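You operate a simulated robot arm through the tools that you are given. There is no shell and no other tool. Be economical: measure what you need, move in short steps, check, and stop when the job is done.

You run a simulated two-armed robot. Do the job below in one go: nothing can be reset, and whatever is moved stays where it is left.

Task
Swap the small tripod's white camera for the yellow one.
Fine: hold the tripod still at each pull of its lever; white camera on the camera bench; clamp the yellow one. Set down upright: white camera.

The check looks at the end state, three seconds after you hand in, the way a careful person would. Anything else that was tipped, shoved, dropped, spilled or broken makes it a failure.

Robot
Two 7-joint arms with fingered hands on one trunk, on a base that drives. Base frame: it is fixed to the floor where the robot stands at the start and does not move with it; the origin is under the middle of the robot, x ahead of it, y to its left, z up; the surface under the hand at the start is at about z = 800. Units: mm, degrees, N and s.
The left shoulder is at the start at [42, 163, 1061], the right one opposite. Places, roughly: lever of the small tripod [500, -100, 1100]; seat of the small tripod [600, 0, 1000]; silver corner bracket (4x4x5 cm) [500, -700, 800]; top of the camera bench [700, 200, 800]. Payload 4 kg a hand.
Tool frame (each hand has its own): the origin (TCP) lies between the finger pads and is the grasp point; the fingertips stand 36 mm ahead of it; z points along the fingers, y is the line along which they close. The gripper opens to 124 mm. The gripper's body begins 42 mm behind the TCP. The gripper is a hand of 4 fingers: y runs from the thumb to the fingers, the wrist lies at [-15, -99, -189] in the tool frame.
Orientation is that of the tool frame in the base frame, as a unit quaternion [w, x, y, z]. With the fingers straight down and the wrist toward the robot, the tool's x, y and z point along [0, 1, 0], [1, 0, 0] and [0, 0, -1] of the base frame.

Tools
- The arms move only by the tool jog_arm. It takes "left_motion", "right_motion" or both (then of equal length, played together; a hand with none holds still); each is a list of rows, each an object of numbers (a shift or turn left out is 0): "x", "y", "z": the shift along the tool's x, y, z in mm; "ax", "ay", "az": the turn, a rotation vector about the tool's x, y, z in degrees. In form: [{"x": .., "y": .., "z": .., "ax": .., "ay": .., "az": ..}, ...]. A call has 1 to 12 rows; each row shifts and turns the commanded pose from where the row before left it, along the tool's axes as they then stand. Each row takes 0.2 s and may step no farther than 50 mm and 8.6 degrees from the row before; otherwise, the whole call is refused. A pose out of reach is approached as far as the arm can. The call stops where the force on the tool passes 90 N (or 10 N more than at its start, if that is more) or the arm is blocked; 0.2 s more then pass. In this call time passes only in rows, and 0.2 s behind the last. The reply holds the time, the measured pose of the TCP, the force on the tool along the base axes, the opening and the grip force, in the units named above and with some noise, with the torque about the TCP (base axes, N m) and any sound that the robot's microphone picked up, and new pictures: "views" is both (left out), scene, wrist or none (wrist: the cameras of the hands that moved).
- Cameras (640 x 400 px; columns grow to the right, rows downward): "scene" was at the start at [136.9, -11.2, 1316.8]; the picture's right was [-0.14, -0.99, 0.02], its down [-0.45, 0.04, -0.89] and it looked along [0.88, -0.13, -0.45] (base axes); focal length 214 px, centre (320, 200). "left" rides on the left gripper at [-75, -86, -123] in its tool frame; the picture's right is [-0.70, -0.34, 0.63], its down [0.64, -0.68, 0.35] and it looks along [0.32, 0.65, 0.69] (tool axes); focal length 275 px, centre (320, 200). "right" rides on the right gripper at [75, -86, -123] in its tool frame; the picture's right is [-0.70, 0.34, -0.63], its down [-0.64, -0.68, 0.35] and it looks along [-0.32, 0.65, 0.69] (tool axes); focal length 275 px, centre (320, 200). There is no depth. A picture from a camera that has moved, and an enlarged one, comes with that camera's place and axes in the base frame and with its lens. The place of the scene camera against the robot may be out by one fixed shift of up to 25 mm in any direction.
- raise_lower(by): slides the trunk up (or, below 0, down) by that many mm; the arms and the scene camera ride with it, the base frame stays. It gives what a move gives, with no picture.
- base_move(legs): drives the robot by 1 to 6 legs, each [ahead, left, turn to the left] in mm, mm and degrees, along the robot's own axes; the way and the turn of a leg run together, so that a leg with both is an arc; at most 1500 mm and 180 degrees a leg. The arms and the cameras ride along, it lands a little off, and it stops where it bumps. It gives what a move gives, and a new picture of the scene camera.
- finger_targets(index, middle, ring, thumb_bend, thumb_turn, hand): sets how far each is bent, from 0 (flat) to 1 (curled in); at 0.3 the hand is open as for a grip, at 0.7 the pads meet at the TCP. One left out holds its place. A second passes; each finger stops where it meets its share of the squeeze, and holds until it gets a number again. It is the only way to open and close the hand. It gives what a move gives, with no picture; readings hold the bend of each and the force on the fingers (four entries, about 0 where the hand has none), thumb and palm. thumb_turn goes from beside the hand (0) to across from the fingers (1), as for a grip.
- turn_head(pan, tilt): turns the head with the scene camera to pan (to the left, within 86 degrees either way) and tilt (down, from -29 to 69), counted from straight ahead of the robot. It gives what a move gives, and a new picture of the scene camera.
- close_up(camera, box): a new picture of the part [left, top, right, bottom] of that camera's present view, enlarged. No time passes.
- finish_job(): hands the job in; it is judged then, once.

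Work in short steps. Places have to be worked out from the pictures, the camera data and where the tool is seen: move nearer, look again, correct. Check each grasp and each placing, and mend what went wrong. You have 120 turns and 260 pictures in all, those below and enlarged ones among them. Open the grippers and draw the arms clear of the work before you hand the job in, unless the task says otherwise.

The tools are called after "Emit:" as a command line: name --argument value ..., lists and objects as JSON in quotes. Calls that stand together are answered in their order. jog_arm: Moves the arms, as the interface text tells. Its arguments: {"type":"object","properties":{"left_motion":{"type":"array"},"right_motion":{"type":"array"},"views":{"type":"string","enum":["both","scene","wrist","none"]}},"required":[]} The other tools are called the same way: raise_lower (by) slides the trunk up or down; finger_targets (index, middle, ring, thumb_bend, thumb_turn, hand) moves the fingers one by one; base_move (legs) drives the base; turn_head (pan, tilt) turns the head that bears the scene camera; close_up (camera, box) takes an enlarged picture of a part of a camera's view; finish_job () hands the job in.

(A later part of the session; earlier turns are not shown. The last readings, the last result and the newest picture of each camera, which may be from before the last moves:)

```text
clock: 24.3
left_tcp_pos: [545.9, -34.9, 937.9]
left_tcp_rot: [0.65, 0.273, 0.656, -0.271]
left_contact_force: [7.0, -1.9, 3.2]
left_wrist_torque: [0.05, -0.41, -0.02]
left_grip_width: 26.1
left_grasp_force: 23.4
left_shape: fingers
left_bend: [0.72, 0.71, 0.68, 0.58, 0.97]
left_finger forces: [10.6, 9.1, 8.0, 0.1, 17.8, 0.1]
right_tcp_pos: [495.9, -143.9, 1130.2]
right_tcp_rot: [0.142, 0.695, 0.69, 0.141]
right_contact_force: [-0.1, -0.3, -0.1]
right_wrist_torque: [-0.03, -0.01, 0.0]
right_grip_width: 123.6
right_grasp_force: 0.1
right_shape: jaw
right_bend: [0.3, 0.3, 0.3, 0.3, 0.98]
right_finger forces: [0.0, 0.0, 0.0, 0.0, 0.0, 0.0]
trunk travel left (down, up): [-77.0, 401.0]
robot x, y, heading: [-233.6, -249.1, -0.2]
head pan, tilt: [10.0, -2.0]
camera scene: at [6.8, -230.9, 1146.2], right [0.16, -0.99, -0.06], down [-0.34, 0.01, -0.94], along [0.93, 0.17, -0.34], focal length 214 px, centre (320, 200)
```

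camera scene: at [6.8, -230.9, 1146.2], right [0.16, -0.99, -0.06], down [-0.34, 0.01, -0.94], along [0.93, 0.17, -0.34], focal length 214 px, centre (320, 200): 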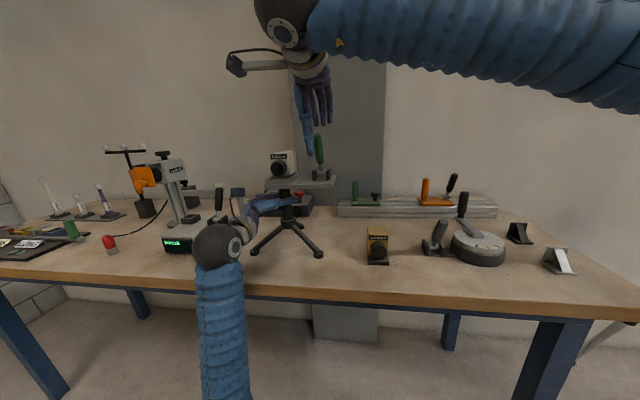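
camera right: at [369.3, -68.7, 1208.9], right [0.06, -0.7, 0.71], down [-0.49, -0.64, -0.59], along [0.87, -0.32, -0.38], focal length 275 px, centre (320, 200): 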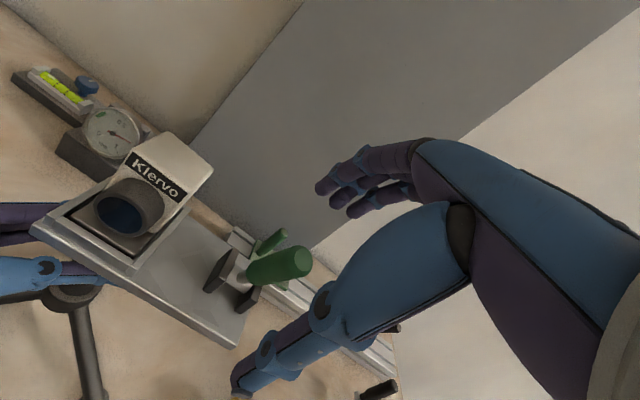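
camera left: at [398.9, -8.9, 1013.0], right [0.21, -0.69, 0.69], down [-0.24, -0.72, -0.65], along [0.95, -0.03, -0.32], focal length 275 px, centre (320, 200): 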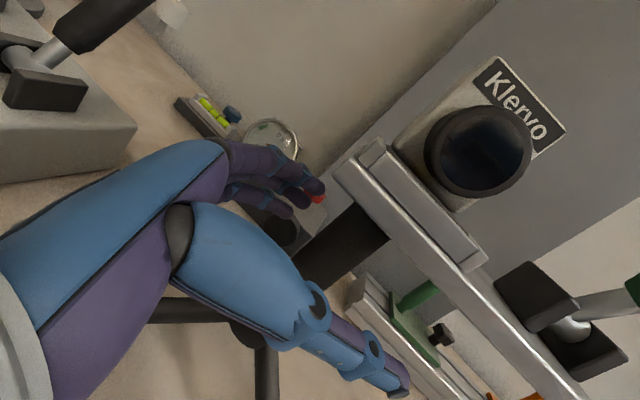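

Clear. Advance another 44 mm so the handle lies between the pads.

Emit:
jog_arm --right_motion '[{"z": 15}, {"z": 15}, {"z": 14}]'

Emit:
finger_targets --hand "right" --index 0.55 --middle 0.55 --ring 0.55 --thumb_bend 0.55

Emit:
close_up --camera "scene" --box '[240, 60, 380, 200]'

```text
clock: 25.1
left_tcp_pos: [546.2, -35.1, 937.1]
left_tcp_rot: [0.65, 0.273, 0.655, -0.271]
left_contact_force: [6.5, -1.6, 2.4]
left_wrist_torque: [0.07, -0.4, -0.01]
left_grip_width: 25.8
left_grasp_force: 22.4
left_shape: fingers
left_bend: [0.72, 0.71, 0.68, 0.58, 0.97]
left_finger forces: [10.7, 8.8, 8.0, 0.1, 18.3, 0.0]
right_tcp_pos: [514.4, -145.1, 1089.5]
right_tcp_rot: [0.142, 0.694, 0.691, 0.141]
right_contact_force: [-0.8, 0.7, -0.5]
right_wrist_torque: [0.01, -0.01, 0.02]
right_grip_width: 123.5
right_grasp_force: 0.1
right_shape: jaw
right_bend: [0.3, 0.3, 0.3, 0.3, 0.98]
right_finger forces: [0.0, 0.0, 0.1, 0.0, 0.0, 0.1]
trunk travel left (down, up): [-77.0, 401.0]
robot x, y, heading: [-233.4, -247.9, -0.4]
head pan, tilt: [10.0, -2.0]
camera scene: at [6.7, -230.9, 1146.3], right [0.16, -0.99, -0.06], down [-0.34, 0.01, -0.94], along [0.93, 0.17, -0.33], focal length 214 px, centre (320, 200)
camera right: at [387.7, -68.8, 1168.2], right [0.06, -0.7, 0.72], down [-0.5, -0.64, -0.59], along [0.87, -0.32, -0.38], focal length 275 px, centre (320, 200)
```

scene: 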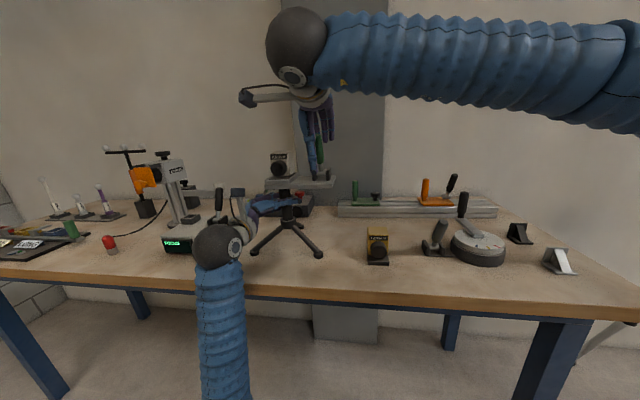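
right: 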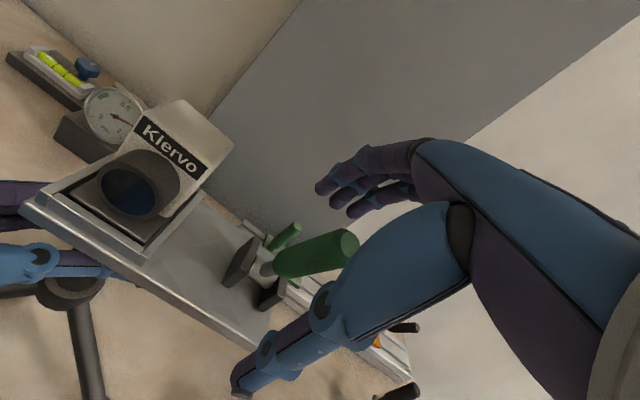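

```text
clock: 26.1
left_tcp_pos: [546.0, -34.3, 935.3]
left_tcp_rot: [0.65, 0.274, 0.655, -0.271]
left_contact_force: [6.7, -1.7, 2.2]
left_wrist_torque: [0.06, -0.46, -0.03]
left_grip_width: 26.1
left_grasp_force: 23.0
left_shape: fingers
left_bend: [0.72, 0.71, 0.68, 0.58, 0.97]
left_finger forces: [10.4, 8.6, 7.7, 0.0, 18.5, 0.1]
right_tcp_pos: [514.0, -144.7, 1090.2]
right_tcp_rot: [0.142, 0.696, 0.69, 0.141]
right_contact_force: [-0.3, 0.5, -0.9]
right_wrist_torque: [-0.02, 0.0, -0.03]
right_grip_width: 46.8
right_grasp_force: 0.1
right_shape: fingers
right_bend: [0.55, 0.55, 0.55, 0.55, 0.98]
right_finger forces: [0.1, 0.0, 0.1, 0.1, 0.1, 0.1]
trunk travel left (down, up): [-77.0, 401.0]
robot x, y, heading: [-233.6, -243.2, -0.2]
head pan, tilt: [10.0, -2.0]
```

```text
2.86 times, centred on (310, 130) of scene
camera zoom: at [6.7, -230.9, 1146.3], right [0.16, -0.99, -0.06], down [-0.34, 0.01, -0.94], along [0.93, 0.17, -0.33], focal length 613 px, centre (349, 400)
```

zoom: 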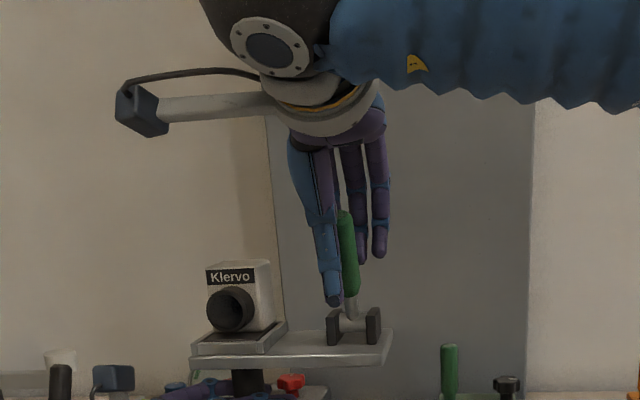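

The thumb sits ~15 mm left of the handle; I shift the hand 12 mm right, then close lightly on the handle.

Emit:
jog_arm --right_motion '[{"x": -12}]' --views "none"

Emit:
finger_targets --hand "right" --index 0.62 --middle 0.62 --ring 0.62 --thumb_bend 0.62

Emit:
close_up --camera "scene" --box '[270, 90, 360, 200]'

```text
clock: 26.5
left_tcp_pos: [546.2, -34.6, 936.5]
left_tcp_rot: [0.649, 0.273, 0.656, -0.272]
left_contact_force: [7.0, -2.4, 3.0]
left_wrist_torque: [0.03, -0.46, -0.04]
left_grip_width: 25.7
left_grasp_force: 22.9
left_shape: fingers
left_bend: [0.72, 0.71, 0.68, 0.58, 0.97]
left_finger forces: [10.7, 9.0, 7.9, 0.0, 18.7, 0.1]
right_tcp_pos: [513.6, -157.0, 1090.2]
right_tcp_rot: [0.142, 0.695, 0.69, 0.142]
right_contact_force: [0.2, -0.3, 1.4]
right_wrist_torque: [-0.01, -0.03, -0.02]
right_grip_width: 46.8
right_grasp_force: 0.1
right_shape: fingers
right_bend: [0.55, 0.55, 0.55, 0.55, 0.98]
right_finger forces: [0.0, 0.0, 0.0, 0.0, 0.0, 0.0]
trunk travel left (down, up): [-77.0, 401.0]
robot x, y, heading: [-232.2, -249.0, -0.3]
head pan, tilt: [10.0, -2.0]
```

```text
clock: 27.5
left_tcp_pos: [546.0, -35.4, 937.0]
left_tcp_rot: [0.649, 0.274, 0.655, -0.271]
left_contact_force: [6.1, -1.9, 2.3]
left_wrist_torque: [0.08, -0.39, -0.01]
left_grip_width: 25.9
left_grasp_force: 22.6
left_shape: fingers
left_bend: [0.72, 0.71, 0.68, 0.58, 0.97]
left_finger forces: [10.3, 8.5, 7.6, 0.0, 18.6, 0.0]
right_tcp_pos: [514.0, -155.8, 1090.8]
right_tcp_rot: [0.142, 0.696, 0.69, 0.141]
right_contact_force: [0.2, -0.5, 0.3]
right_wrist_torque: [0.02, -0.06, 0.03]
right_grip_width: 29.9
right_grasp_force: 2.0
right_shape: fingers
right_bend: [0.61, 0.62, 0.62, 0.62, 0.98]
right_finger forces: [2.0, 0.0, 0.1, 0.1, 2.0, 0.0]
trunk travel left (down, up): [-77.0, 401.0]
robot x, y, heading: [-233.6, -246.0, -0.4]
head pan, tilt: [10.0, -2.0]
```

```text
3.64 times, centred on (315, 145) of scene
camera zoom: at [6.8, -230.9, 1146.3], right [0.16, -0.99, -0.06], down [-0.34, 0.01, -0.94], along [0.93, 0.17, -0.33], focal length 780 px, centre (338, 400)
```

zoom: 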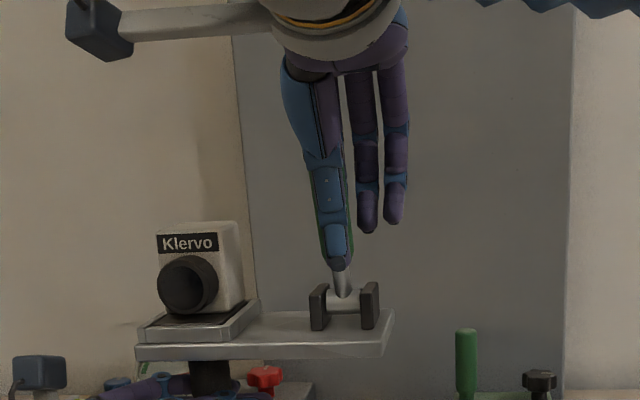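

Handle is between thumb and index. I firm the grip and test a small pull toward the robot along the arc (10°), watching both hands' forces.

Emit:
finger_targets --hand "right" --index 0.72 --thumb_bend 0.67

Emit:
jog_arm --right_motion '[{"y": -6.7, "ax": -5}, {"y": -6.7, "ax": -5}]' --views "scene"

```text
clock: 28.5
left_tcp_pos: [545.1, -36.0, 935.6]
left_tcp_rot: [0.649, 0.275, 0.656, -0.27]
left_contact_force: [3.1, -0.1, 2.0]
left_wrist_torque: [0.07, -0.44, -0.03]
left_grip_width: 25.7
left_grasp_force: 23.1
left_shape: fingers
left_bend: [0.72, 0.72, 0.68, 0.58, 0.97]
left_finger forces: [10.2, 8.5, 7.3, 0.1, 19.7, 0.0]
right_tcp_pos: [512.8, -156.1, 1090.0]
right_tcp_rot: [0.142, 0.696, 0.69, 0.141]
right_contact_force: [2.1, -2.9, 1.1]
right_wrist_torque: [-0.02, -0.28, -0.09]
right_grip_width: 28.0
right_grasp_force: 9.4
right_shape: fingers
right_bend: [0.61, 0.62, 0.62, 0.64, 0.98]
right_finger forces: [11.2, 0.0, 0.0, 0.1, 8.4, 0.0]
trunk travel left (down, up): [-77.0, 401.0]
robot x, y, heading: [-235.3, -249.3, -0.3]
head pan, tilt: [10.0, -2.0]
```

```text
clock: 29.1
left_tcp_pos: [545.9, -34.5, 935.7]
left_tcp_rot: [0.65, 0.274, 0.655, -0.271]
left_contact_force: [-2.9, -0.9, 1.0]
left_wrist_torque: [0.07, -0.41, -0.26]
left_grip_width: 25.8
left_grasp_force: 22.5
left_shape: fingers
left_bend: [0.73, 0.72, 0.69, 0.58, 0.97]
left_finger forces: [10.3, 8.7, 6.5, 0.0, 20.3, 0.1]
right_tcp_pos: [502.0, -156.7, 1086.2]
right_tcp_rot: [0.202, 0.679, 0.676, 0.202]
right_contact_force: [4.5, -3.0, 1.9]
right_wrist_torque: [-0.04, -0.16, -0.16]
right_grip_width: 23.9
right_grasp_force: 7.8
right_shape: fingers
right_bend: [0.61, 0.62, 0.62, 0.66, 0.98]
right_finger forces: [9.9, 0.0, 0.0, 0.0, 5.1, 0.1]
trunk travel left (down, up): [-77.0, 401.0]
robot x, y, heading: [-234.1, -245.2, -0.2]
head pan, tilt: [10.0, -2.0]
camera scene: at [6.5, -231.0, 1146.4], right [0.16, -0.99, -0.07], down [-0.34, 0.01, -0.94], along [0.93, 0.17, -0.33], focal length 214 px, centre (320, 200)
```

scene: 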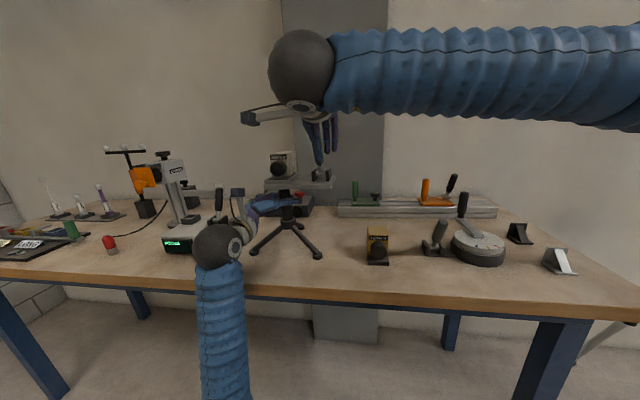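

The lever follows toward the robot with only ~5 N. I continue 30° along the arc.

Emit:
jog_arm --right_motion '[{"y": -6.7, "ax": -5}, {"y": -6.7, "ax": -5}, {"y": -6.7, "ax": -5}, {"y": -6.7, "ax": -5}, {"y": -6.7, "ax": -5}, {"y": -6.7, "ax": -5}]' --views "both"

Emit:
close_up --camera "scene" --box '[260, 110, 360, 200]'

```text
clock: 30.5
left_tcp_pos: [542.2, -37.5, 943.6]
left_tcp_rot: [0.652, 0.276, 0.653, -0.27]
left_contact_force: [-26.3, -14.2, 15.0]
left_wrist_torque: [-0.35, -0.88, -0.91]
left_grip_width: 26.9
left_grasp_force: 31.7
left_shape: fingers
left_bend: [0.73, 0.72, 0.7, 0.55, 0.98]
left_finger forces: [8.4, 11.0, 9.3, 0.0, 33.4, 0.1]
right_tcp_pos: [468.8, -157.5, 1063.5]
right_tcp_rot: [0.373, 0.603, 0.599, 0.373]
right_contact_force: [19.7, 4.8, 37.6]
right_wrist_torque: [0.34, 0.47, -0.26]
right_grip_width: 32.5
right_grasp_force: 20.4
right_shape: fingers
right_bend: [0.51, 0.62, 0.62, 0.67, 0.98]
right_finger forces: [41.0, 0.1, 0.0, 0.1, 0.1, 0.1]
trunk travel left (down, up): [-77.0, 401.0]
robot x, y, heading: [-230.9, -246.3, -0.4]
head pan, tilt: [10.0, -2.0]
camera scene: at [2.6, -231.8, 1148.4], right [0.16, -0.99, -0.06], down [-0.34, 0.01, -0.94], along [0.93, 0.17, -0.33], focal length 214 px, centre (320, 200)
camera right: at [320.7, -80.9, 1040.4], right [-0.42, -0.7, 0.58], down [0.0, -0.64, -0.77], along [0.91, -0.32, 0.27], focal length 275 px, centre (320, 200)
```

scene: 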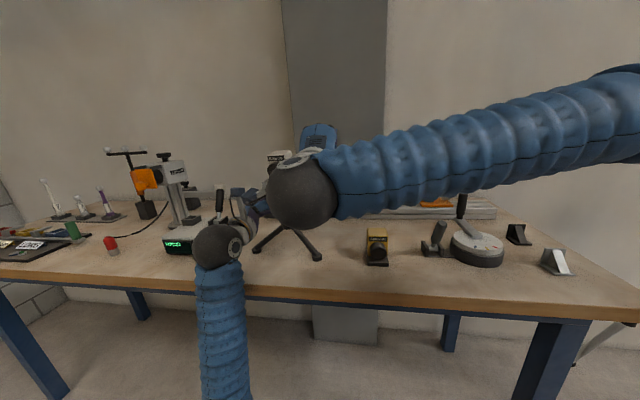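
right: 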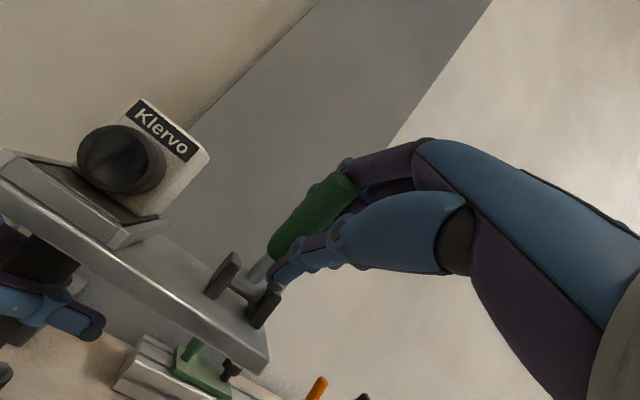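

```text
4.44 times, centred on (310, 155) of scene
camera zoom: at [2.6, -231.8, 1148.4], right [0.16, -0.99, -0.06], down [-0.34, 0.01, -0.94], along [0.93, 0.17, -0.33], focal length 953 px, centre (364, 400)
```

zoom: 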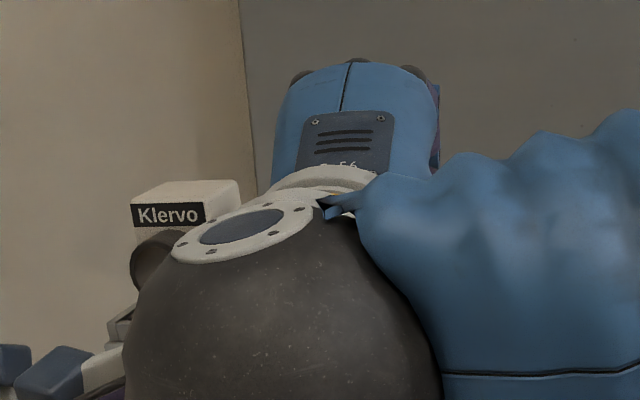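

The lever did not turn (still ≈ −20°): it is at its stop on the robot's side and the fingers slid/strained the tripod slightly. I reverse at once, back to the starting angle.

Emit:
jog_arm --right_motion '[{"y": 6.7, "ax": 5}, {"y": 6.7, "ax": 5}, {"y": 6.7, "ax": 5}, {"y": 6.7, "ax": 5}, {"y": 6.7, "ax": 5}, {"y": 6.7, "ax": 5}, {"y": 6.7, "ax": 5}]' --views "both"

Emit:
close_up --camera "scene" --box '[220, 110, 360, 270]'

```text
clock: 32.1
left_tcp_pos: [546.6, -34.1, 934.9]
left_tcp_rot: [0.65, 0.273, 0.656, -0.27]
left_contact_force: [3.7, -6.1, 10.0]
left_wrist_torque: [-0.03, -0.49, -0.1]
left_grip_width: 25.3
left_grasp_force: 21.8
left_shape: fingers
left_bend: [0.73, 0.72, 0.7, 0.57, 0.96]
left_finger forces: [10.1, 8.8, 6.1, 0.0, 19.3, 0.0]
right_tcp_pos: [503.4, -156.3, 1089.7]
right_tcp_rot: [0.171, 0.688, 0.684, 0.17]
right_contact_force: [0.3, 1.1, 0.1]
right_wrist_torque: [-0.06, -0.1, 0.03]
right_grip_width: 23.8
right_grasp_force: 5.8
right_shape: fingers
right_bend: [0.64, 0.62, 0.62, 0.64, 0.97]
right_finger forces: [4.5, 0.0, 0.1, 0.1, 7.1, 0.0]
trunk travel left (down, up): [-77.0, 401.0]
robot x, y, heading: [-234.6, -247.4, -0.4]
head pan, tilt: [10.0, -2.0]
camera scene: at [6.8, -230.9, 1145.8], right [0.16, -0.99, -0.07], down [-0.34, 0.01, -0.94], along [0.93, 0.17, -0.33], focal length 214 px, centre (320, 200)
camera right: at [371.3, -80.7, 1157.5], right [0.0, -0.7, 0.72], down [-0.44, -0.64, -0.62], along [0.9, -0.32, -0.31], focal length 275 px, centre (320, 200)
```

scene: 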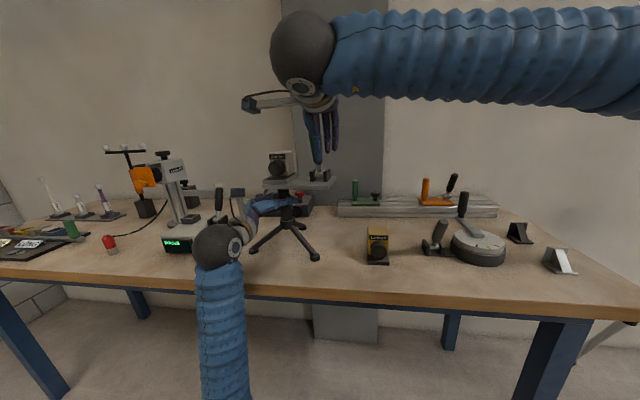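
right: 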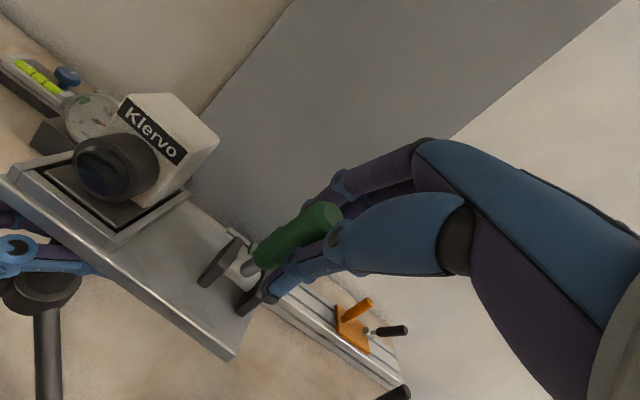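

```text
2.50 times, centred on (290, 190) of scene
camera zoom: at [6.8, -230.9, 1145.8], right [0.16, -0.99, -0.07], down [-0.34, 0.01, -0.94], along [0.93, 0.17, -0.33], focal length 536 px, centre (395, 225)
```

zoom: 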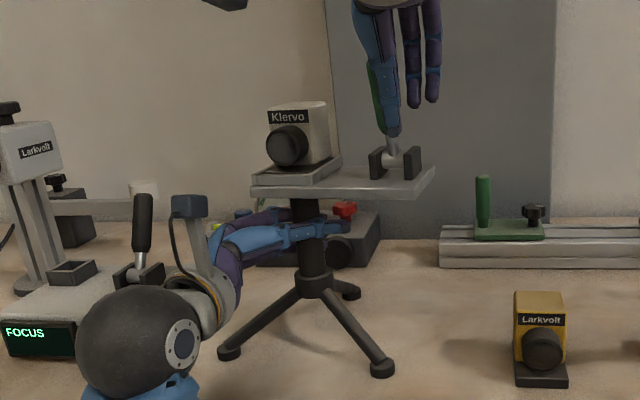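

The tripod yawed ~6° when pulled against the stop (right end toward the robot). Pushing the lever away should undo that and then open the lever; I push 15° in small steps and check.

Emit:
jog_arm --right_motion '[{"y": 5, "ax": 4}, {"y": 5, "ax": 4}, {"y": 5, "ax": 3}]' --views "both"

Emit:
close_up --camera "scene" --box '[220, 110, 360, 270]'

```text
clock: 32.9
left_tcp_pos: [546.3, -34.4, 935.1]
left_tcp_rot: [0.65, 0.273, 0.655, -0.271]
left_contact_force: [3.2, 1.0, 3.7]
left_wrist_torque: [0.04, -0.35, 0.01]
left_grip_width: 24.7
left_grasp_force: 21.2
left_shape: fingers
left_bend: [0.73, 0.73, 0.7, 0.58, 0.96]
left_finger forces: [9.7, 8.7, 5.6, 0.0, 18.6, 0.0]
right_tcp_pos: [518.3, -157.7, 1095.4]
right_tcp_rot: [0.106, 0.701, 0.697, 0.104]
right_contact_force: [-1.2, -1.5, 1.1]
right_wrist_torque: [-0.08, -0.13, 0.0]
right_grip_width: 23.0
right_grasp_force: 7.1
right_shape: fingers
right_bend: [0.64, 0.62, 0.62, 0.64, 0.98]
right_finger forces: [6.3, 0.0, 0.1, 0.0, 8.1, 0.0]
trunk travel left (down, up): [-77.0, 401.0]
robot x, y, heading: [-230.8, -245.3, -0.1]
head pan, tilt: [10.0, -2.0]
camera scene: at [6.6, -230.9, 1146.3], right [0.16, -0.99, -0.06], down [-0.34, 0.01, -0.94], along [0.93, 0.17, -0.33], focal length 214 px, centre (320, 200)
camera right: at [399.9, -81.3, 1187.8], right [0.13, -0.7, 0.7], down [-0.55, -0.64, -0.53], along [0.82, -0.32, -0.47], focal length 275 px, centre (320, 200)
```

scene: 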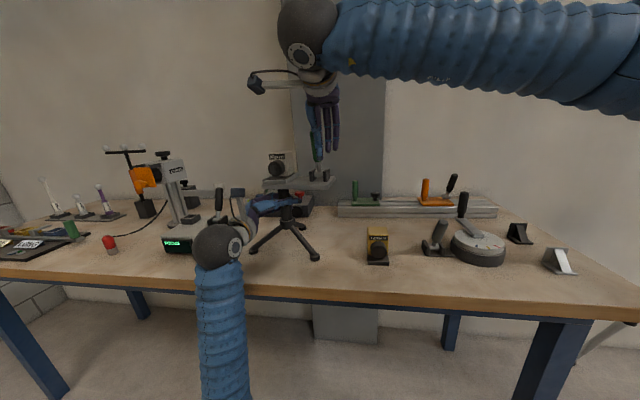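
right: 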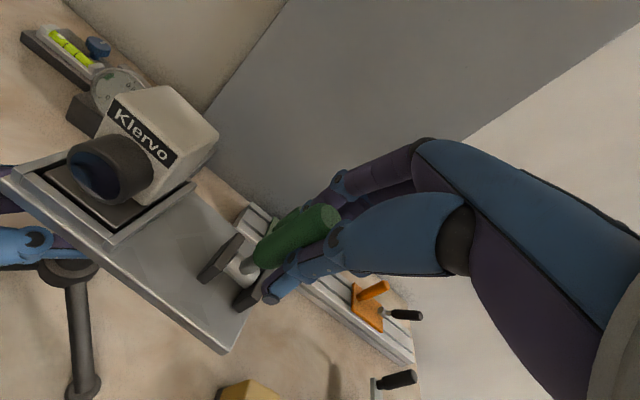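

```text
2.50 times, centred on (290, 190) of scene
camera zoom: at [6.6, -230.9, 1146.3], right [0.16, -0.99, -0.06], down [-0.34, 0.01, -0.94], along [0.93, 0.17, -0.33], focal length 536 px, centre (395, 225)
```

zoom: 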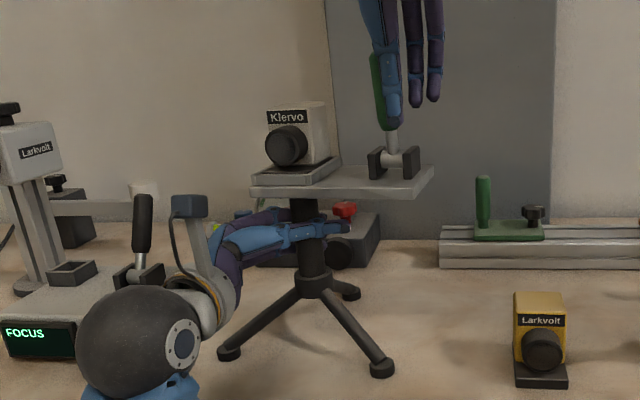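

The lever swings freely away from the robot (~1 N) without moving the tripod. I continue along the arc in that direction.

Emit:
jog_arm --right_motion '[{"y": 6.3, "ax": 5}, {"y": 6.3, "ax": 5}, {"y": 6.3, "ax": 5}, {"y": 6.3, "ax": 5}]' --views "wrist"

Emit:
close_up --camera "scene" --box '[220, 110, 360, 270]'

```text
clock: 33.9
left_tcp_pos: [545.6, -34.8, 935.0]
left_tcp_rot: [0.65, 0.274, 0.655, -0.271]
left_contact_force: [5.2, 5.3, 4.5]
left_wrist_torque: [0.04, -0.33, 0.08]
left_grip_width: 24.2
left_grasp_force: 19.0
left_shape: fingers
left_bend: [0.73, 0.73, 0.69, 0.59, 0.96]
left_finger forces: [9.1, 8.0, 5.5, 0.1, 16.5, 0.0]
right_tcp_pos: [542.5, -158.2, 1099.6]
right_tcp_rot: [-0.018, 0.709, 0.704, -0.018]
right_contact_force: [-0.9, -5.0, 0.1]
right_wrist_torque: [-0.15, -0.28, 0.0]
right_grip_width: 24.8
right_grasp_force: 8.9
right_shape: fingers
right_bend: [0.64, 0.62, 0.62, 0.64, 0.98]
right_finger forces: [8.7, 0.0, 0.0, 0.0, 9.1, 0.1]
trunk travel left (down, up): [-77.0, 401.0]
robot x, y, heading: [-232.3, -246.5, -0.3]
head pan, tilt: [10.0, -2.0]
camera right: at [463.7, -81.5, 1226.7], right [0.36, -0.7, 0.62], down [-0.7, -0.64, -0.31], along [0.61, -0.32, -0.72], focal length 275 px, centre (320, 200)
```

right: 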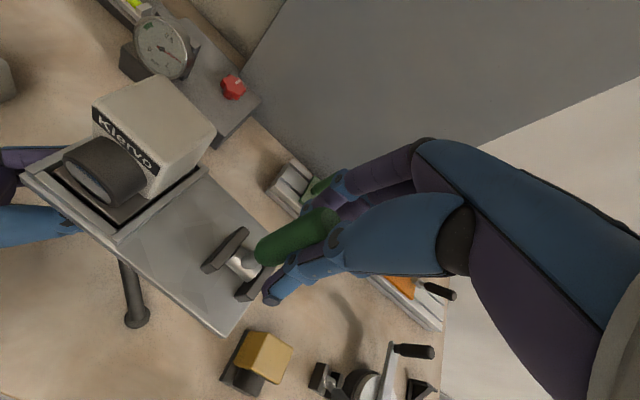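

```text
2.50 times, centred on (290, 190) of scene
camera zoom: at [6.8, -230.9, 1146.2], right [0.16, -0.99, -0.06], down [-0.34, 0.01, -0.94], along [0.93, 0.17, -0.33], focal length 536 px, centre (395, 225)
```

zoom: 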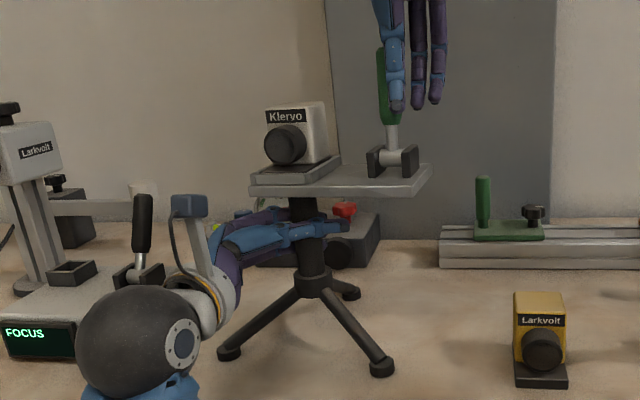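

Lever is about upright now, and the handle sits toward the left edge of the thumb. I nudge the hand 8 mm left and continue the arc.

Emit:
jog_arm --right_motion '[{"x": 8}, {"y": 6.3, "ax": 5}, {"y": 6.3, "ax": 5}, {"y": 6.3, "ax": 5}, {"y": 6.3, "ax": 5}]' --views "wrist"

Emit:
close_up --camera "scene" --box '[220, 110, 360, 270]'

```text
clock: 35.1
left_tcp_pos: [545.8, -37.5, 937.7]
left_tcp_rot: [0.65, 0.275, 0.655, -0.271]
left_contact_force: [0.0, 12.9, 5.7]
left_wrist_torque: [0.0, -0.32, 0.1]
left_grip_width: 20.4
left_grasp_force: 14.4
left_shape: fingers
left_bend: [0.74, 0.73, 0.71, 0.6, 0.96]
left_finger forces: [6.6, 4.7, 4.3, 0.0, 13.6, 0.1]
right_tcp_pos: [567.4, -150.9, 1097.9]
right_tcp_rot: [-0.141, 0.696, 0.691, -0.139]
right_contact_force: [4.7, -19.1, 7.7]
right_wrist_torque: [-0.18, -0.53, -0.08]
right_grip_width: 23.7
right_grasp_force: 13.4
right_shape: fingers
right_bend: [0.63, 0.62, 0.62, 0.64, 0.99]
right_finger forces: [14.4, 0.0, 0.0, 0.1, 13.6, 0.1]
trunk travel left (down, up): [-77.0, 401.0]
robot x, y, heading: [-236.9, -248.9, -0.4]
head pan, tilt: [10.0, -2.0]
camera right: at [536.0, -75.4, 1243.8], right [0.55, -0.7, 0.45], down [-0.77, -0.64, -0.06], along [0.33, -0.32, -0.89], focal length 275 px, centre (320, 200)
```

right: 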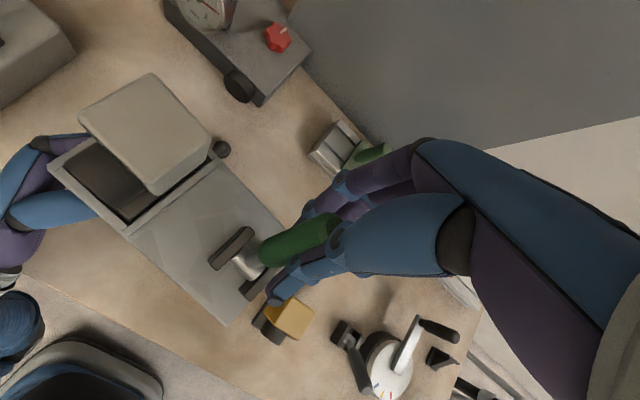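

```text
2.50 times, centred on (290, 190) of scene
camera zoom: at [6.0, -231.8, 1146.6], right [0.16, -0.99, -0.07], down [-0.34, 0.01, -0.94], along [0.93, 0.17, -0.33], focal length 536 px, centre (395, 225)
```

zoom: 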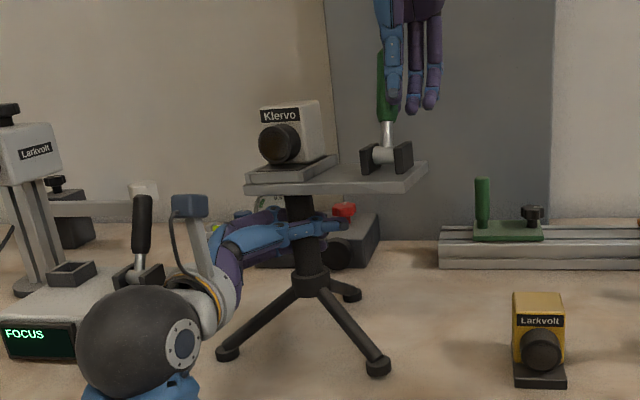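

My sideways nudge pushed the gripped lever and leaned the tripod left. I undo it and loosen the right-hand grip so that the lever is only pushed, not dragged.

Emit:
jog_arm --right_motion '[{"x": -8}]' --views "none"

Emit:
finger_targets --hand "right" --index 0.55 --middle 0.55 --ring 0.55 --thumb_bend 0.58

Emit:
close_up --camera "scene" --box '[220, 110, 360, 270]'

Emit:
close_up --camera "right" --box '[40, 60, 360, 340]'

```text
clock: 35.5
left_tcp_pos: [545.9, -37.4, 935.9]
left_tcp_rot: [0.65, 0.274, 0.655, -0.271]
left_contact_force: [-1.0, -1.7, 5.5]
left_wrist_torque: [-0.01, -0.36, -0.11]
left_grip_width: 21.5
left_grasp_force: 19.1
left_shape: fingers
left_bend: [0.74, 0.73, 0.71, 0.59, 0.96]
left_finger forces: [8.2, 7.0, 5.1, 0.1, 18.4, 0.0]
right_tcp_pos: [565.8, -156.0, 1095.1]
right_tcp_rot: [-0.141, 0.695, 0.691, -0.139]
right_contact_force: [1.0, -6.6, 2.8]
right_wrist_torque: [0.02, -0.41, -0.03]
right_grip_width: 22.2
right_grasp_force: 9.5
right_shape: fingers
right_bend: [0.63, 0.62, 0.62, 0.65, 0.99]
right_finger forces: [9.1, 0.0, 0.0, 0.0, 9.5, 0.0]
trunk travel left (down, up): [-77.0, 401.0]
robot x, y, heading: [-232.2, -247.4, -0.2]
head pan, tilt: [10.0, -2.0]
```

```text
clock: 36.5
left_tcp_pos: [547.5, -33.9, 936.4]
left_tcp_rot: [0.649, 0.273, 0.656, -0.271]
left_contact_force: [-3.4, -3.7, -5.2]
left_wrist_torque: [0.1, -0.23, -0.18]
left_grip_width: 21.8
left_grasp_force: 20.0
left_shape: fingers
left_bend: [0.74, 0.73, 0.71, 0.58, 0.97]
left_finger forces: [8.9, 6.7, 5.1, 0.0, 19.9, 0.1]
right_tcp_pos: [566.2, -156.5, 1095.7]
right_tcp_rot: [-0.141, 0.695, 0.691, -0.14]
right_contact_force: [-0.2, 0.3, 0.0]
right_wrist_torque: [-0.02, 0.0, -0.03]
right_grip_width: 43.8
right_grasp_force: 0.3
right_shape: fingers
right_bend: [0.55, 0.55, 0.55, 0.57, 0.98]
right_finger forces: [0.0, 0.0, 0.0, 0.0, 0.1, 0.0]
trunk travel left (down, up): [-77.0, 401.0]
robot x, y, heading: [-233.1, -248.9, -0.3]
head pan, tilt: [10.0, -2.0]
```

```text
2.50 times, centred on (290, 190) of scene
camera zoom: at [6.7, -230.7, 1146.2], right [0.16, -0.99, -0.06], down [-0.34, 0.01, -0.94], along [0.93, 0.17, -0.33], focal length 536 px, centre (395, 225)
```

zoom: 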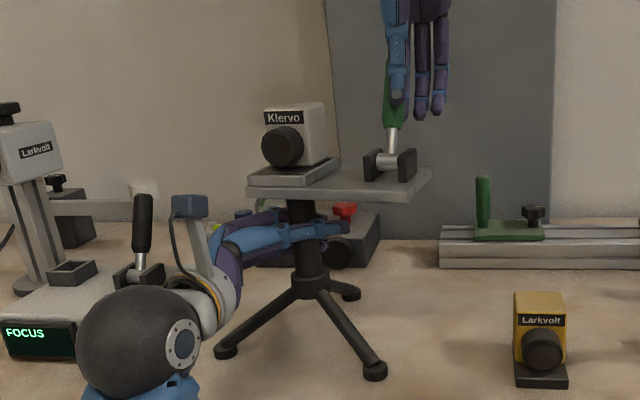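

```text
1.43 times, centred on (200, 200) of right
camera zoom: at [535.8, -80.9, 1241.4], right [0.55, -0.7, 0.45], down [-0.77, -0.64, -0.05], along [0.33, -0.32, -0.89], focal length 393 px, centre (491, 200)
```

zoom: 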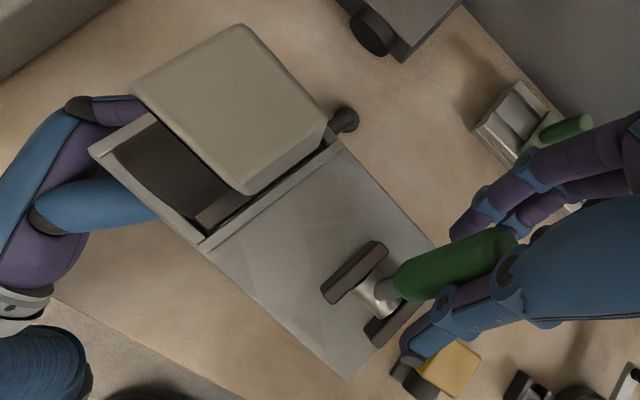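

Tripod relaxed back upright. With the grip loose I centre the hand on the handle (+10 mm left), then push on with the thumb.

Emit:
jog_arm --right_motion '[{"x": 10}, {"y": 6, "ax": 5}, {"y": 7, "ax": 5}, {"y": 7, "ax": 5}, {"y": 7, "ax": 5}]' --views "wrist"

Emit:
close_up --camera "scene" --box '[220, 110, 360, 270]'

```text
clock: 37.7
left_tcp_pos: [545.3, -35.9, 937.9]
left_tcp_rot: [0.65, 0.274, 0.655, -0.27]
left_contact_force: [16.2, -11.3, -6.2]
left_wrist_torque: [0.19, -0.1, 0.21]
left_grip_width: 22.5
left_grasp_force: 18.3
left_shape: fingers
left_bend: [0.74, 0.73, 0.71, 0.59, 0.97]
left_finger forces: [10.5, 7.2, 5.3, 0.0, 14.4, 0.0]
right_tcp_pos: [587.8, -147.7, 1085.6]
right_tcp_rot: [-0.26, 0.66, 0.656, -0.257]
right_contact_force: [-15.9, 0.0, 17.6]
right_wrist_torque: [0.05, -0.18, 0.08]
right_grip_width: 58.8
right_grasp_force: 10.6
right_shape: fingers
right_bend: [0.55, 0.55, 0.55, 0.52, 0.97]
right_finger forces: [0.1, 0.0, 0.0, 0.0, 21.7, 0.0]
trunk travel left (down, up): [-77.0, 401.0]
robot x, y, heading: [-232.2, -247.0, -0.1]
head pan, tilt: [10.0, -2.0]
camera right: at [608.3, -72.1, 1233.6], right [0.67, -0.7, 0.24], down [-0.74, -0.64, 0.21], along [0.0, -0.31, -0.95], focal length 275 px, centre (320, 200)
```

right: 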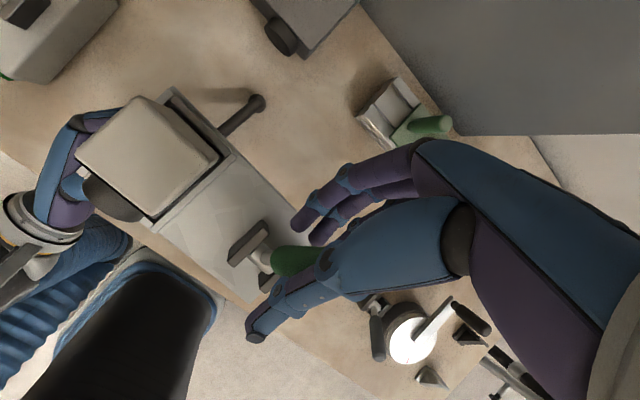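

```text
2.50 times, centred on (290, 190) of scene
camera zoom: at [5.5, -231.5, 1147.1], right [0.16, -0.99, -0.07], down [-0.34, 0.01, -0.94], along [0.93, 0.17, -0.33], focal length 536 px, centre (395, 225)
```

zoom: 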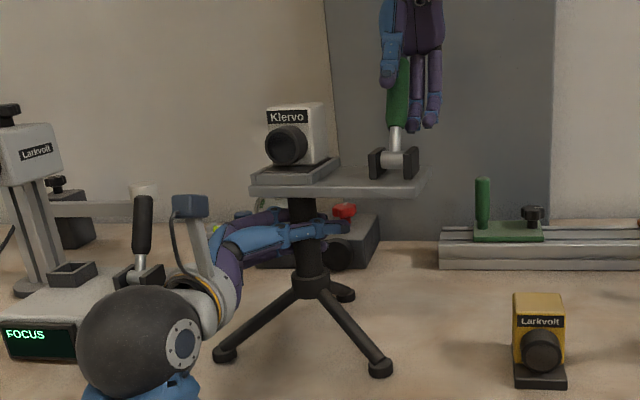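

The thumb now meets ~20 N with the lever leaning ≈ +28° away: likely the other stop. I ease off and retreat the right hand along its fingers, then look at the lever and tray.

Emit:
jog_arm --right_motion '[{"y": -8}, {"z": -25}, {"z": -25}, {"z": -30}, {"z": -30}]' --views "wrist"

Emit:
close_up --camera "scene" --box '[260, 120, 350, 200]'

Emit:
close_up --camera "left" --box '[300, 20, 640, 400]'

```text
clock: 38.9
left_tcp_pos: [545.0, -34.5, 935.5]
left_tcp_rot: [0.651, 0.273, 0.654, -0.271]
left_contact_force: [-1.2, 3.6, -3.4]
left_wrist_torque: [0.13, -0.2, 0.02]
left_grip_width: 21.5
left_grasp_force: 16.4
left_shape: fingers
left_bend: [0.74, 0.74, 0.71, 0.59, 0.97]
left_finger forces: [7.6, 4.6, 4.2, 0.0, 16.4, 0.0]
right_tcp_pos: [620.3, -147.5, 1138.0]
right_tcp_rot: [-0.258, 0.66, 0.656, -0.258]
right_contact_force: [-0.3, 1.2, 1.1]
right_wrist_torque: [0.02, -0.04, 0.03]
right_grip_width: 43.4
right_grasp_force: 0.0
right_shape: fingers
right_bend: [0.55, 0.55, 0.55, 0.57, 0.98]
right_finger forces: [0.0, 0.0, 0.0, 0.1, 0.1, 0.1]
right hand out of reach, approached as far as the arm can: row 4, 5
trunk travel left (down, up): [-77.0, 401.0]
robot x, y, heading: [-232.7, -247.1, -0.2]
head pan, tilt: [10.0, -2.0]
camera right: at [642.1, -72.1, 1284.4], right [0.67, -0.7, 0.23], down [-0.74, -0.64, 0.21], along [0.0, -0.32, -0.95], focal length 275 px, centre (320, 200)
```

right: 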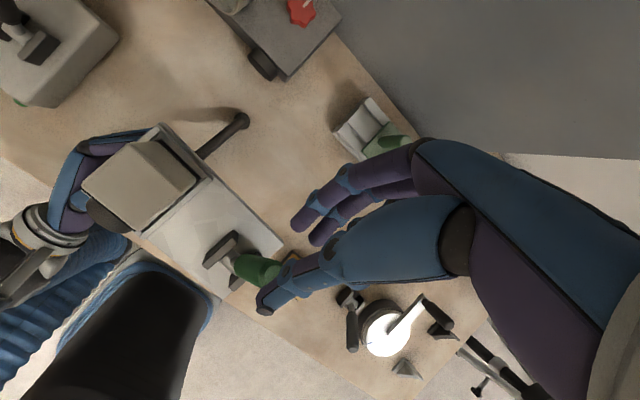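

```text
5.00 times, centred on (305, 160) of scene
camera zoom: at [6.4, -230.1, 1146.3], right [0.16, -0.99, -0.06], down [-0.34, 0.01, -0.94], along [0.93, 0.17, -0.33], focal length 1072 px, centre (395, 400)
```

zoom: 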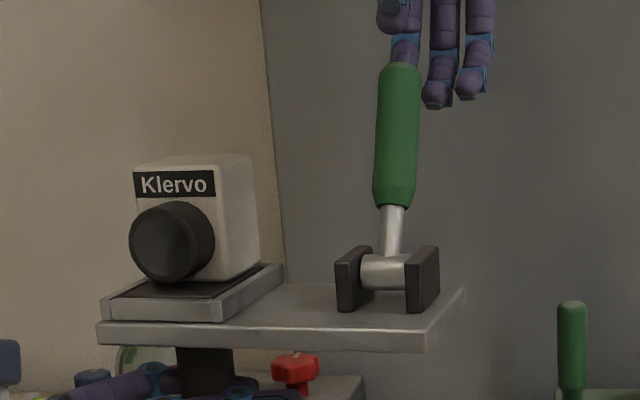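

```text
1.05 times, centred on (470, 210) of left (not enlarged: the box is as wide or as high as the picture)
camera zoom: at [398.6, -7.9, 1012.9], right [0.21, -0.69, 0.69], down [-0.24, -0.72, -0.65], along [0.95, -0.03, -0.32], focal length 290 px, centre (162, 190)
```

zoom: 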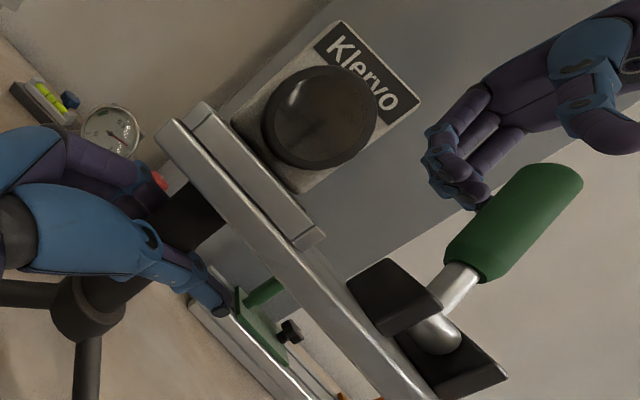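

The lever rests stably on the far side (≈ +20°), i.e. thrown over-centre, so the clamp should be open. Now I bring the right hand up off the lever and turn it upright for taking the white camera.

Emit:
jog_arm --right_motion '[{"y": -24, "z": -26}, {"y": -24, "z": -26}, {"ax": -8.6}, {"ax": -8.6}, {"ax": -8.6}, {"ax": -8.6}, {"ax": -8.4}, {"y": -40}, {"y": -40}]' --views "both"

```text
clock: 40.9
left_tcp_pos: [545.9, -34.7, 936.7]
left_tcp_rot: [0.65, 0.273, 0.655, -0.271]
left_contact_force: [-4.4, 0.7, -5.3]
left_wrist_torque: [0.06, -0.23, -0.06]
left_grip_width: 20.7
left_grasp_force: 15.5
left_shape: fingers
left_bend: [0.74, 0.74, 0.71, 0.59, 0.97]
left_finger forces: [6.4, 3.9, 3.7, 0.0, 18.0, 0.0]
right_tcp_pos: [535.8, -149.9, 1157.9]
right_tcp_rot: [-0.001, 0.709, 0.705, 0.0]
right_contact_force: [-0.4, -0.5, -1.0]
right_wrist_torque: [0.01, 0.01, 0.02]
right_grip_width: 43.2
right_grasp_force: 0.1
right_shape: fingers
right_bend: [0.55, 0.55, 0.55, 0.57, 0.97]
right_finger forces: [0.1, 0.0, 0.1, 0.0, 0.0, 0.0]
right hand out of reach, approached as far as the arm can: row 1, 2
trunk travel left (down, up): [-77.0, 401.0]
robot x, y, heading: [-236.1, -246.5, -0.4]
head pan, tilt: [10.0, -2.0]
camera scene: at [6.7, -230.6, 1146.3], right [0.16, -0.99, -0.06], down [-0.34, 0.01, -0.94], along [0.93, 0.17, -0.33], focal length 214 px, centre (320, 200)
camera right: at [449.6, -73.1, 1280.1], right [0.33, -0.7, 0.63], down [-0.69, -0.64, -0.35], along [0.65, -0.32, -0.69], focal length 275 px, centre (320, 200)
```

scene: 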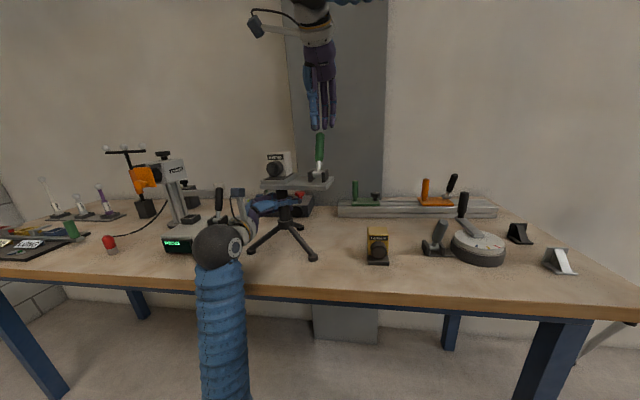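
right: 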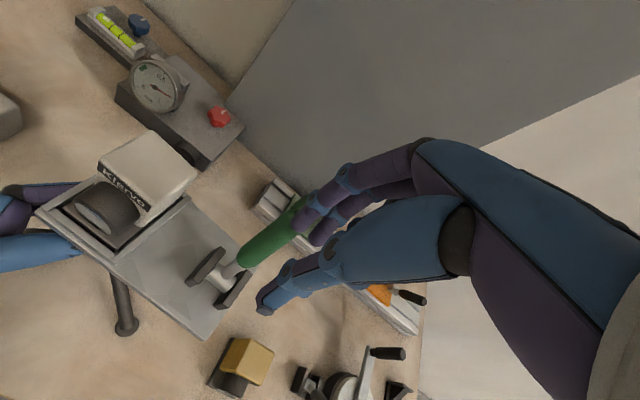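

Clear of the lever. Raise a little, draw back, open the hand wide and yaw it ~84° so the fingers close across the camera's width.

Emit:
finger_targets --hand "right" --index 0.35 --middle 0.35 --ring 0.35 --thumb_bend 0.35

Emit:
jog_arm --right_motion '[{"y": -35, "z": -25}, {"y": -35, "z": -25}, {"az": -8.4}, {"az": -8.4}, {"az": -8.4}, {"az": -8.4}, {"az": -8.4}, {"az": -8.4}, {"az": -8.4}, {"az": -8.4}, {"az": -8.4}, {"az": -8.4}]' --views "both"

```text
clock: 41.9
left_tcp_pos: [545.2, -35.1, 935.4]
left_tcp_rot: [0.649, 0.274, 0.656, -0.271]
left_contact_force: [-3.9, -0.2, -4.9]
left_wrist_torque: [0.03, -0.21, -0.01]
left_grip_width: 21.0
left_grasp_force: 15.8
left_shape: fingers
left_bend: [0.74, 0.74, 0.71, 0.59, 0.97]
left_finger forces: [6.5, 4.0, 3.8, 0.0, 17.5, 0.1]
right_tcp_pos: [535.3, -148.8, 1157.7]
right_tcp_rot: [-0.001, 0.71, 0.705, 0.0]
right_contact_force: [-0.4, 0.2, -0.4]
right_wrist_torque: [0.0, 0.0, 0.0]
right_grip_width: 108.1
right_grasp_force: 0.0
right_shape: fingers
right_bend: [0.35, 0.35, 0.35, 0.35, 0.97]
right_finger forces: [0.0, 0.0, 0.0, 0.0, 0.0, 0.1]
trunk travel left (down, up): [-77.0, 401.0]
robot x, y, heading: [-233.0, -248.0, -0.2]
head pan, tilt: [10.0, -2.0]
```

```text
clock: 44.5
left_tcp_pos: [544.9, -34.8, 935.8]
left_tcp_rot: [0.65, 0.273, 0.656, -0.272]
left_contact_force: [-3.3, 0.8, -3.8]
left_wrist_torque: [0.03, -0.19, -0.04]
left_grip_width: 20.1
left_grasp_force: 15.0
left_shape: fingers
left_bend: [0.74, 0.74, 0.71, 0.59, 0.97]
left_finger forces: [6.0, 3.6, 3.7, 0.0, 16.7, 0.0]
right_tcp_pos: [463.4, -147.9, 1207.7]
right_tcp_rot: [-0.001, 0.201, 0.98, 0.0]
right_contact_force: [-0.3, -0.4, 0.7]
right_wrist_torque: [0.01, 0.01, -0.03]
right_grip_width: 108.1
right_grasp_force: 0.1
right_shape: fingers
right_bend: [0.35, 0.35, 0.35, 0.35, 0.97]
right_finger forces: [0.1, 0.0, 0.1, 0.1, 0.0, 0.0]
right hand out of reach, approached as far as the arm can: row 11, 12
trunk travel left (down, up): [-77.0, 401.0]
robot x, y, heading: [-235.0, -245.8, -0.2]
head pan, tilt: [10.0, -2.0]
camera scene: at [6.6, -230.6, 1146.3], right [0.16, -0.99, -0.06], down [-0.34, 0.01, -0.94], along [0.93, 0.17, -0.33], focal length 214 px, centre (320, 200)
camera right: at [360.9, -198.7, 1331.0], right [0.77, 0.04, 0.63], down [0.33, -0.88, -0.35], along [0.54, 0.47, -0.69], focal length 275 px, centre (320, 200)
```

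scene: 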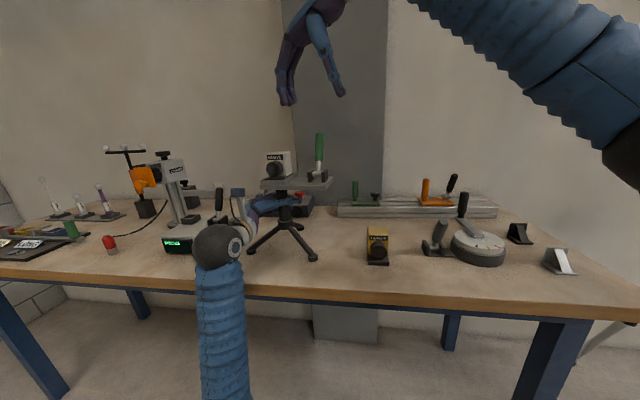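
right: 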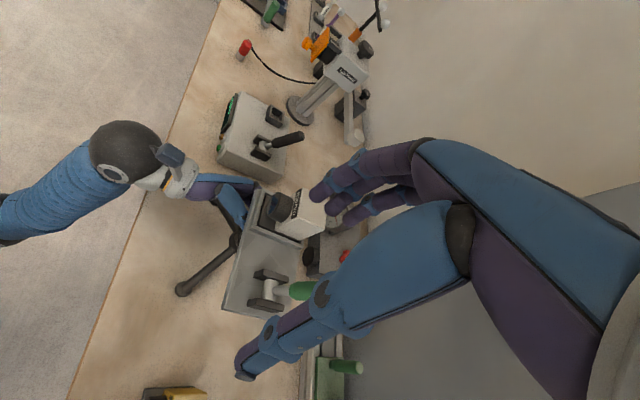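

Yaw reached 67° only (wrist limit here). Moving left over the camera changes the forearm direction, so I go there and try the rest of the yaw with a slight forward tilt.

Emit:
jog_arm --right_motion '[{"y": 47}, {"y": 47}, {"ay": -7.5}, {"ay": -7.5}, {"ay": -7.5}, {"az": -8.5}, {"az": -8.5}]' --views "both"

```text
clock: 46.1
left_tcp_pos: [546.8, -35.5, 935.9]
left_tcp_rot: [0.65, 0.273, 0.656, -0.271]
left_contact_force: [-2.8, 1.6, -3.1]
left_wrist_torque: [0.0, -0.24, -0.03]
left_grip_width: 19.3
left_grasp_force: 13.6
left_shape: fingers
left_bend: [0.74, 0.74, 0.72, 0.59, 0.97]
left_finger forces: [5.8, 3.2, 3.5, 0.0, 15.1, 0.0]
right_tcp_pos: [482.7, -104.0, 1208.8]
right_tcp_rot: [-0.002, 0.204, 0.979, 0.001]
right_contact_force: [0.1, 0.4, 0.2]
right_wrist_torque: [0.01, 0.05, 0.01]
right_grip_width: 108.5
right_grasp_force: 0.1
right_shape: fingers
right_bend: [0.35, 0.35, 0.35, 0.35, 0.97]
right_finger forces: [0.1, 0.1, 0.0, 0.1, 0.0, 0.0]
right hand out of reach, approached as far as the arm can: row 2, 3, 4, 5, 6, 7
trunk travel left (down, up): [-77.0, 401.0]
robot x, y, heading: [-232.6, -248.7, -0.4]
head pan, tilt: [10.0, -2.0]
camera scene: at [6.5, -230.5, 1146.3], right [0.16, -0.99, -0.06], down [-0.34, 0.01, -0.94], along [0.93, 0.17, -0.33], focal length 214 px, centre (320, 200)
camera right: at [379.2, -154.1, 1331.5], right [0.77, 0.03, 0.63], down [0.32, -0.88, -0.35], along [0.55, 0.47, -0.69], focal length 275 px, centre (320, 200)
```

scene: 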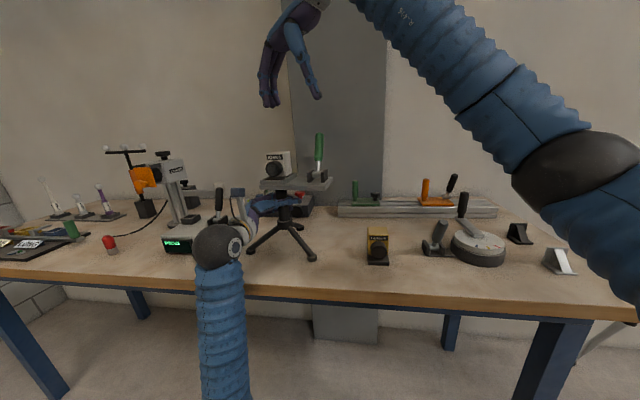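
right: 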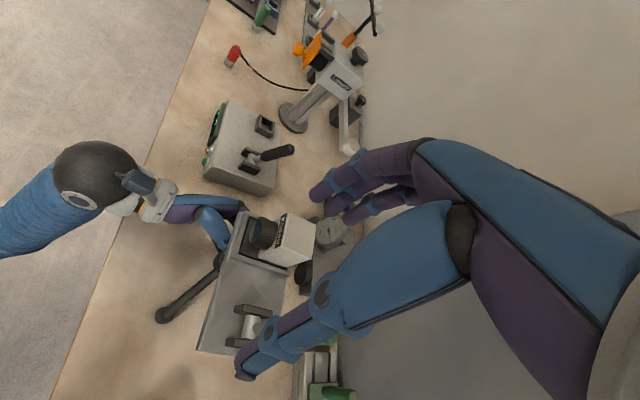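

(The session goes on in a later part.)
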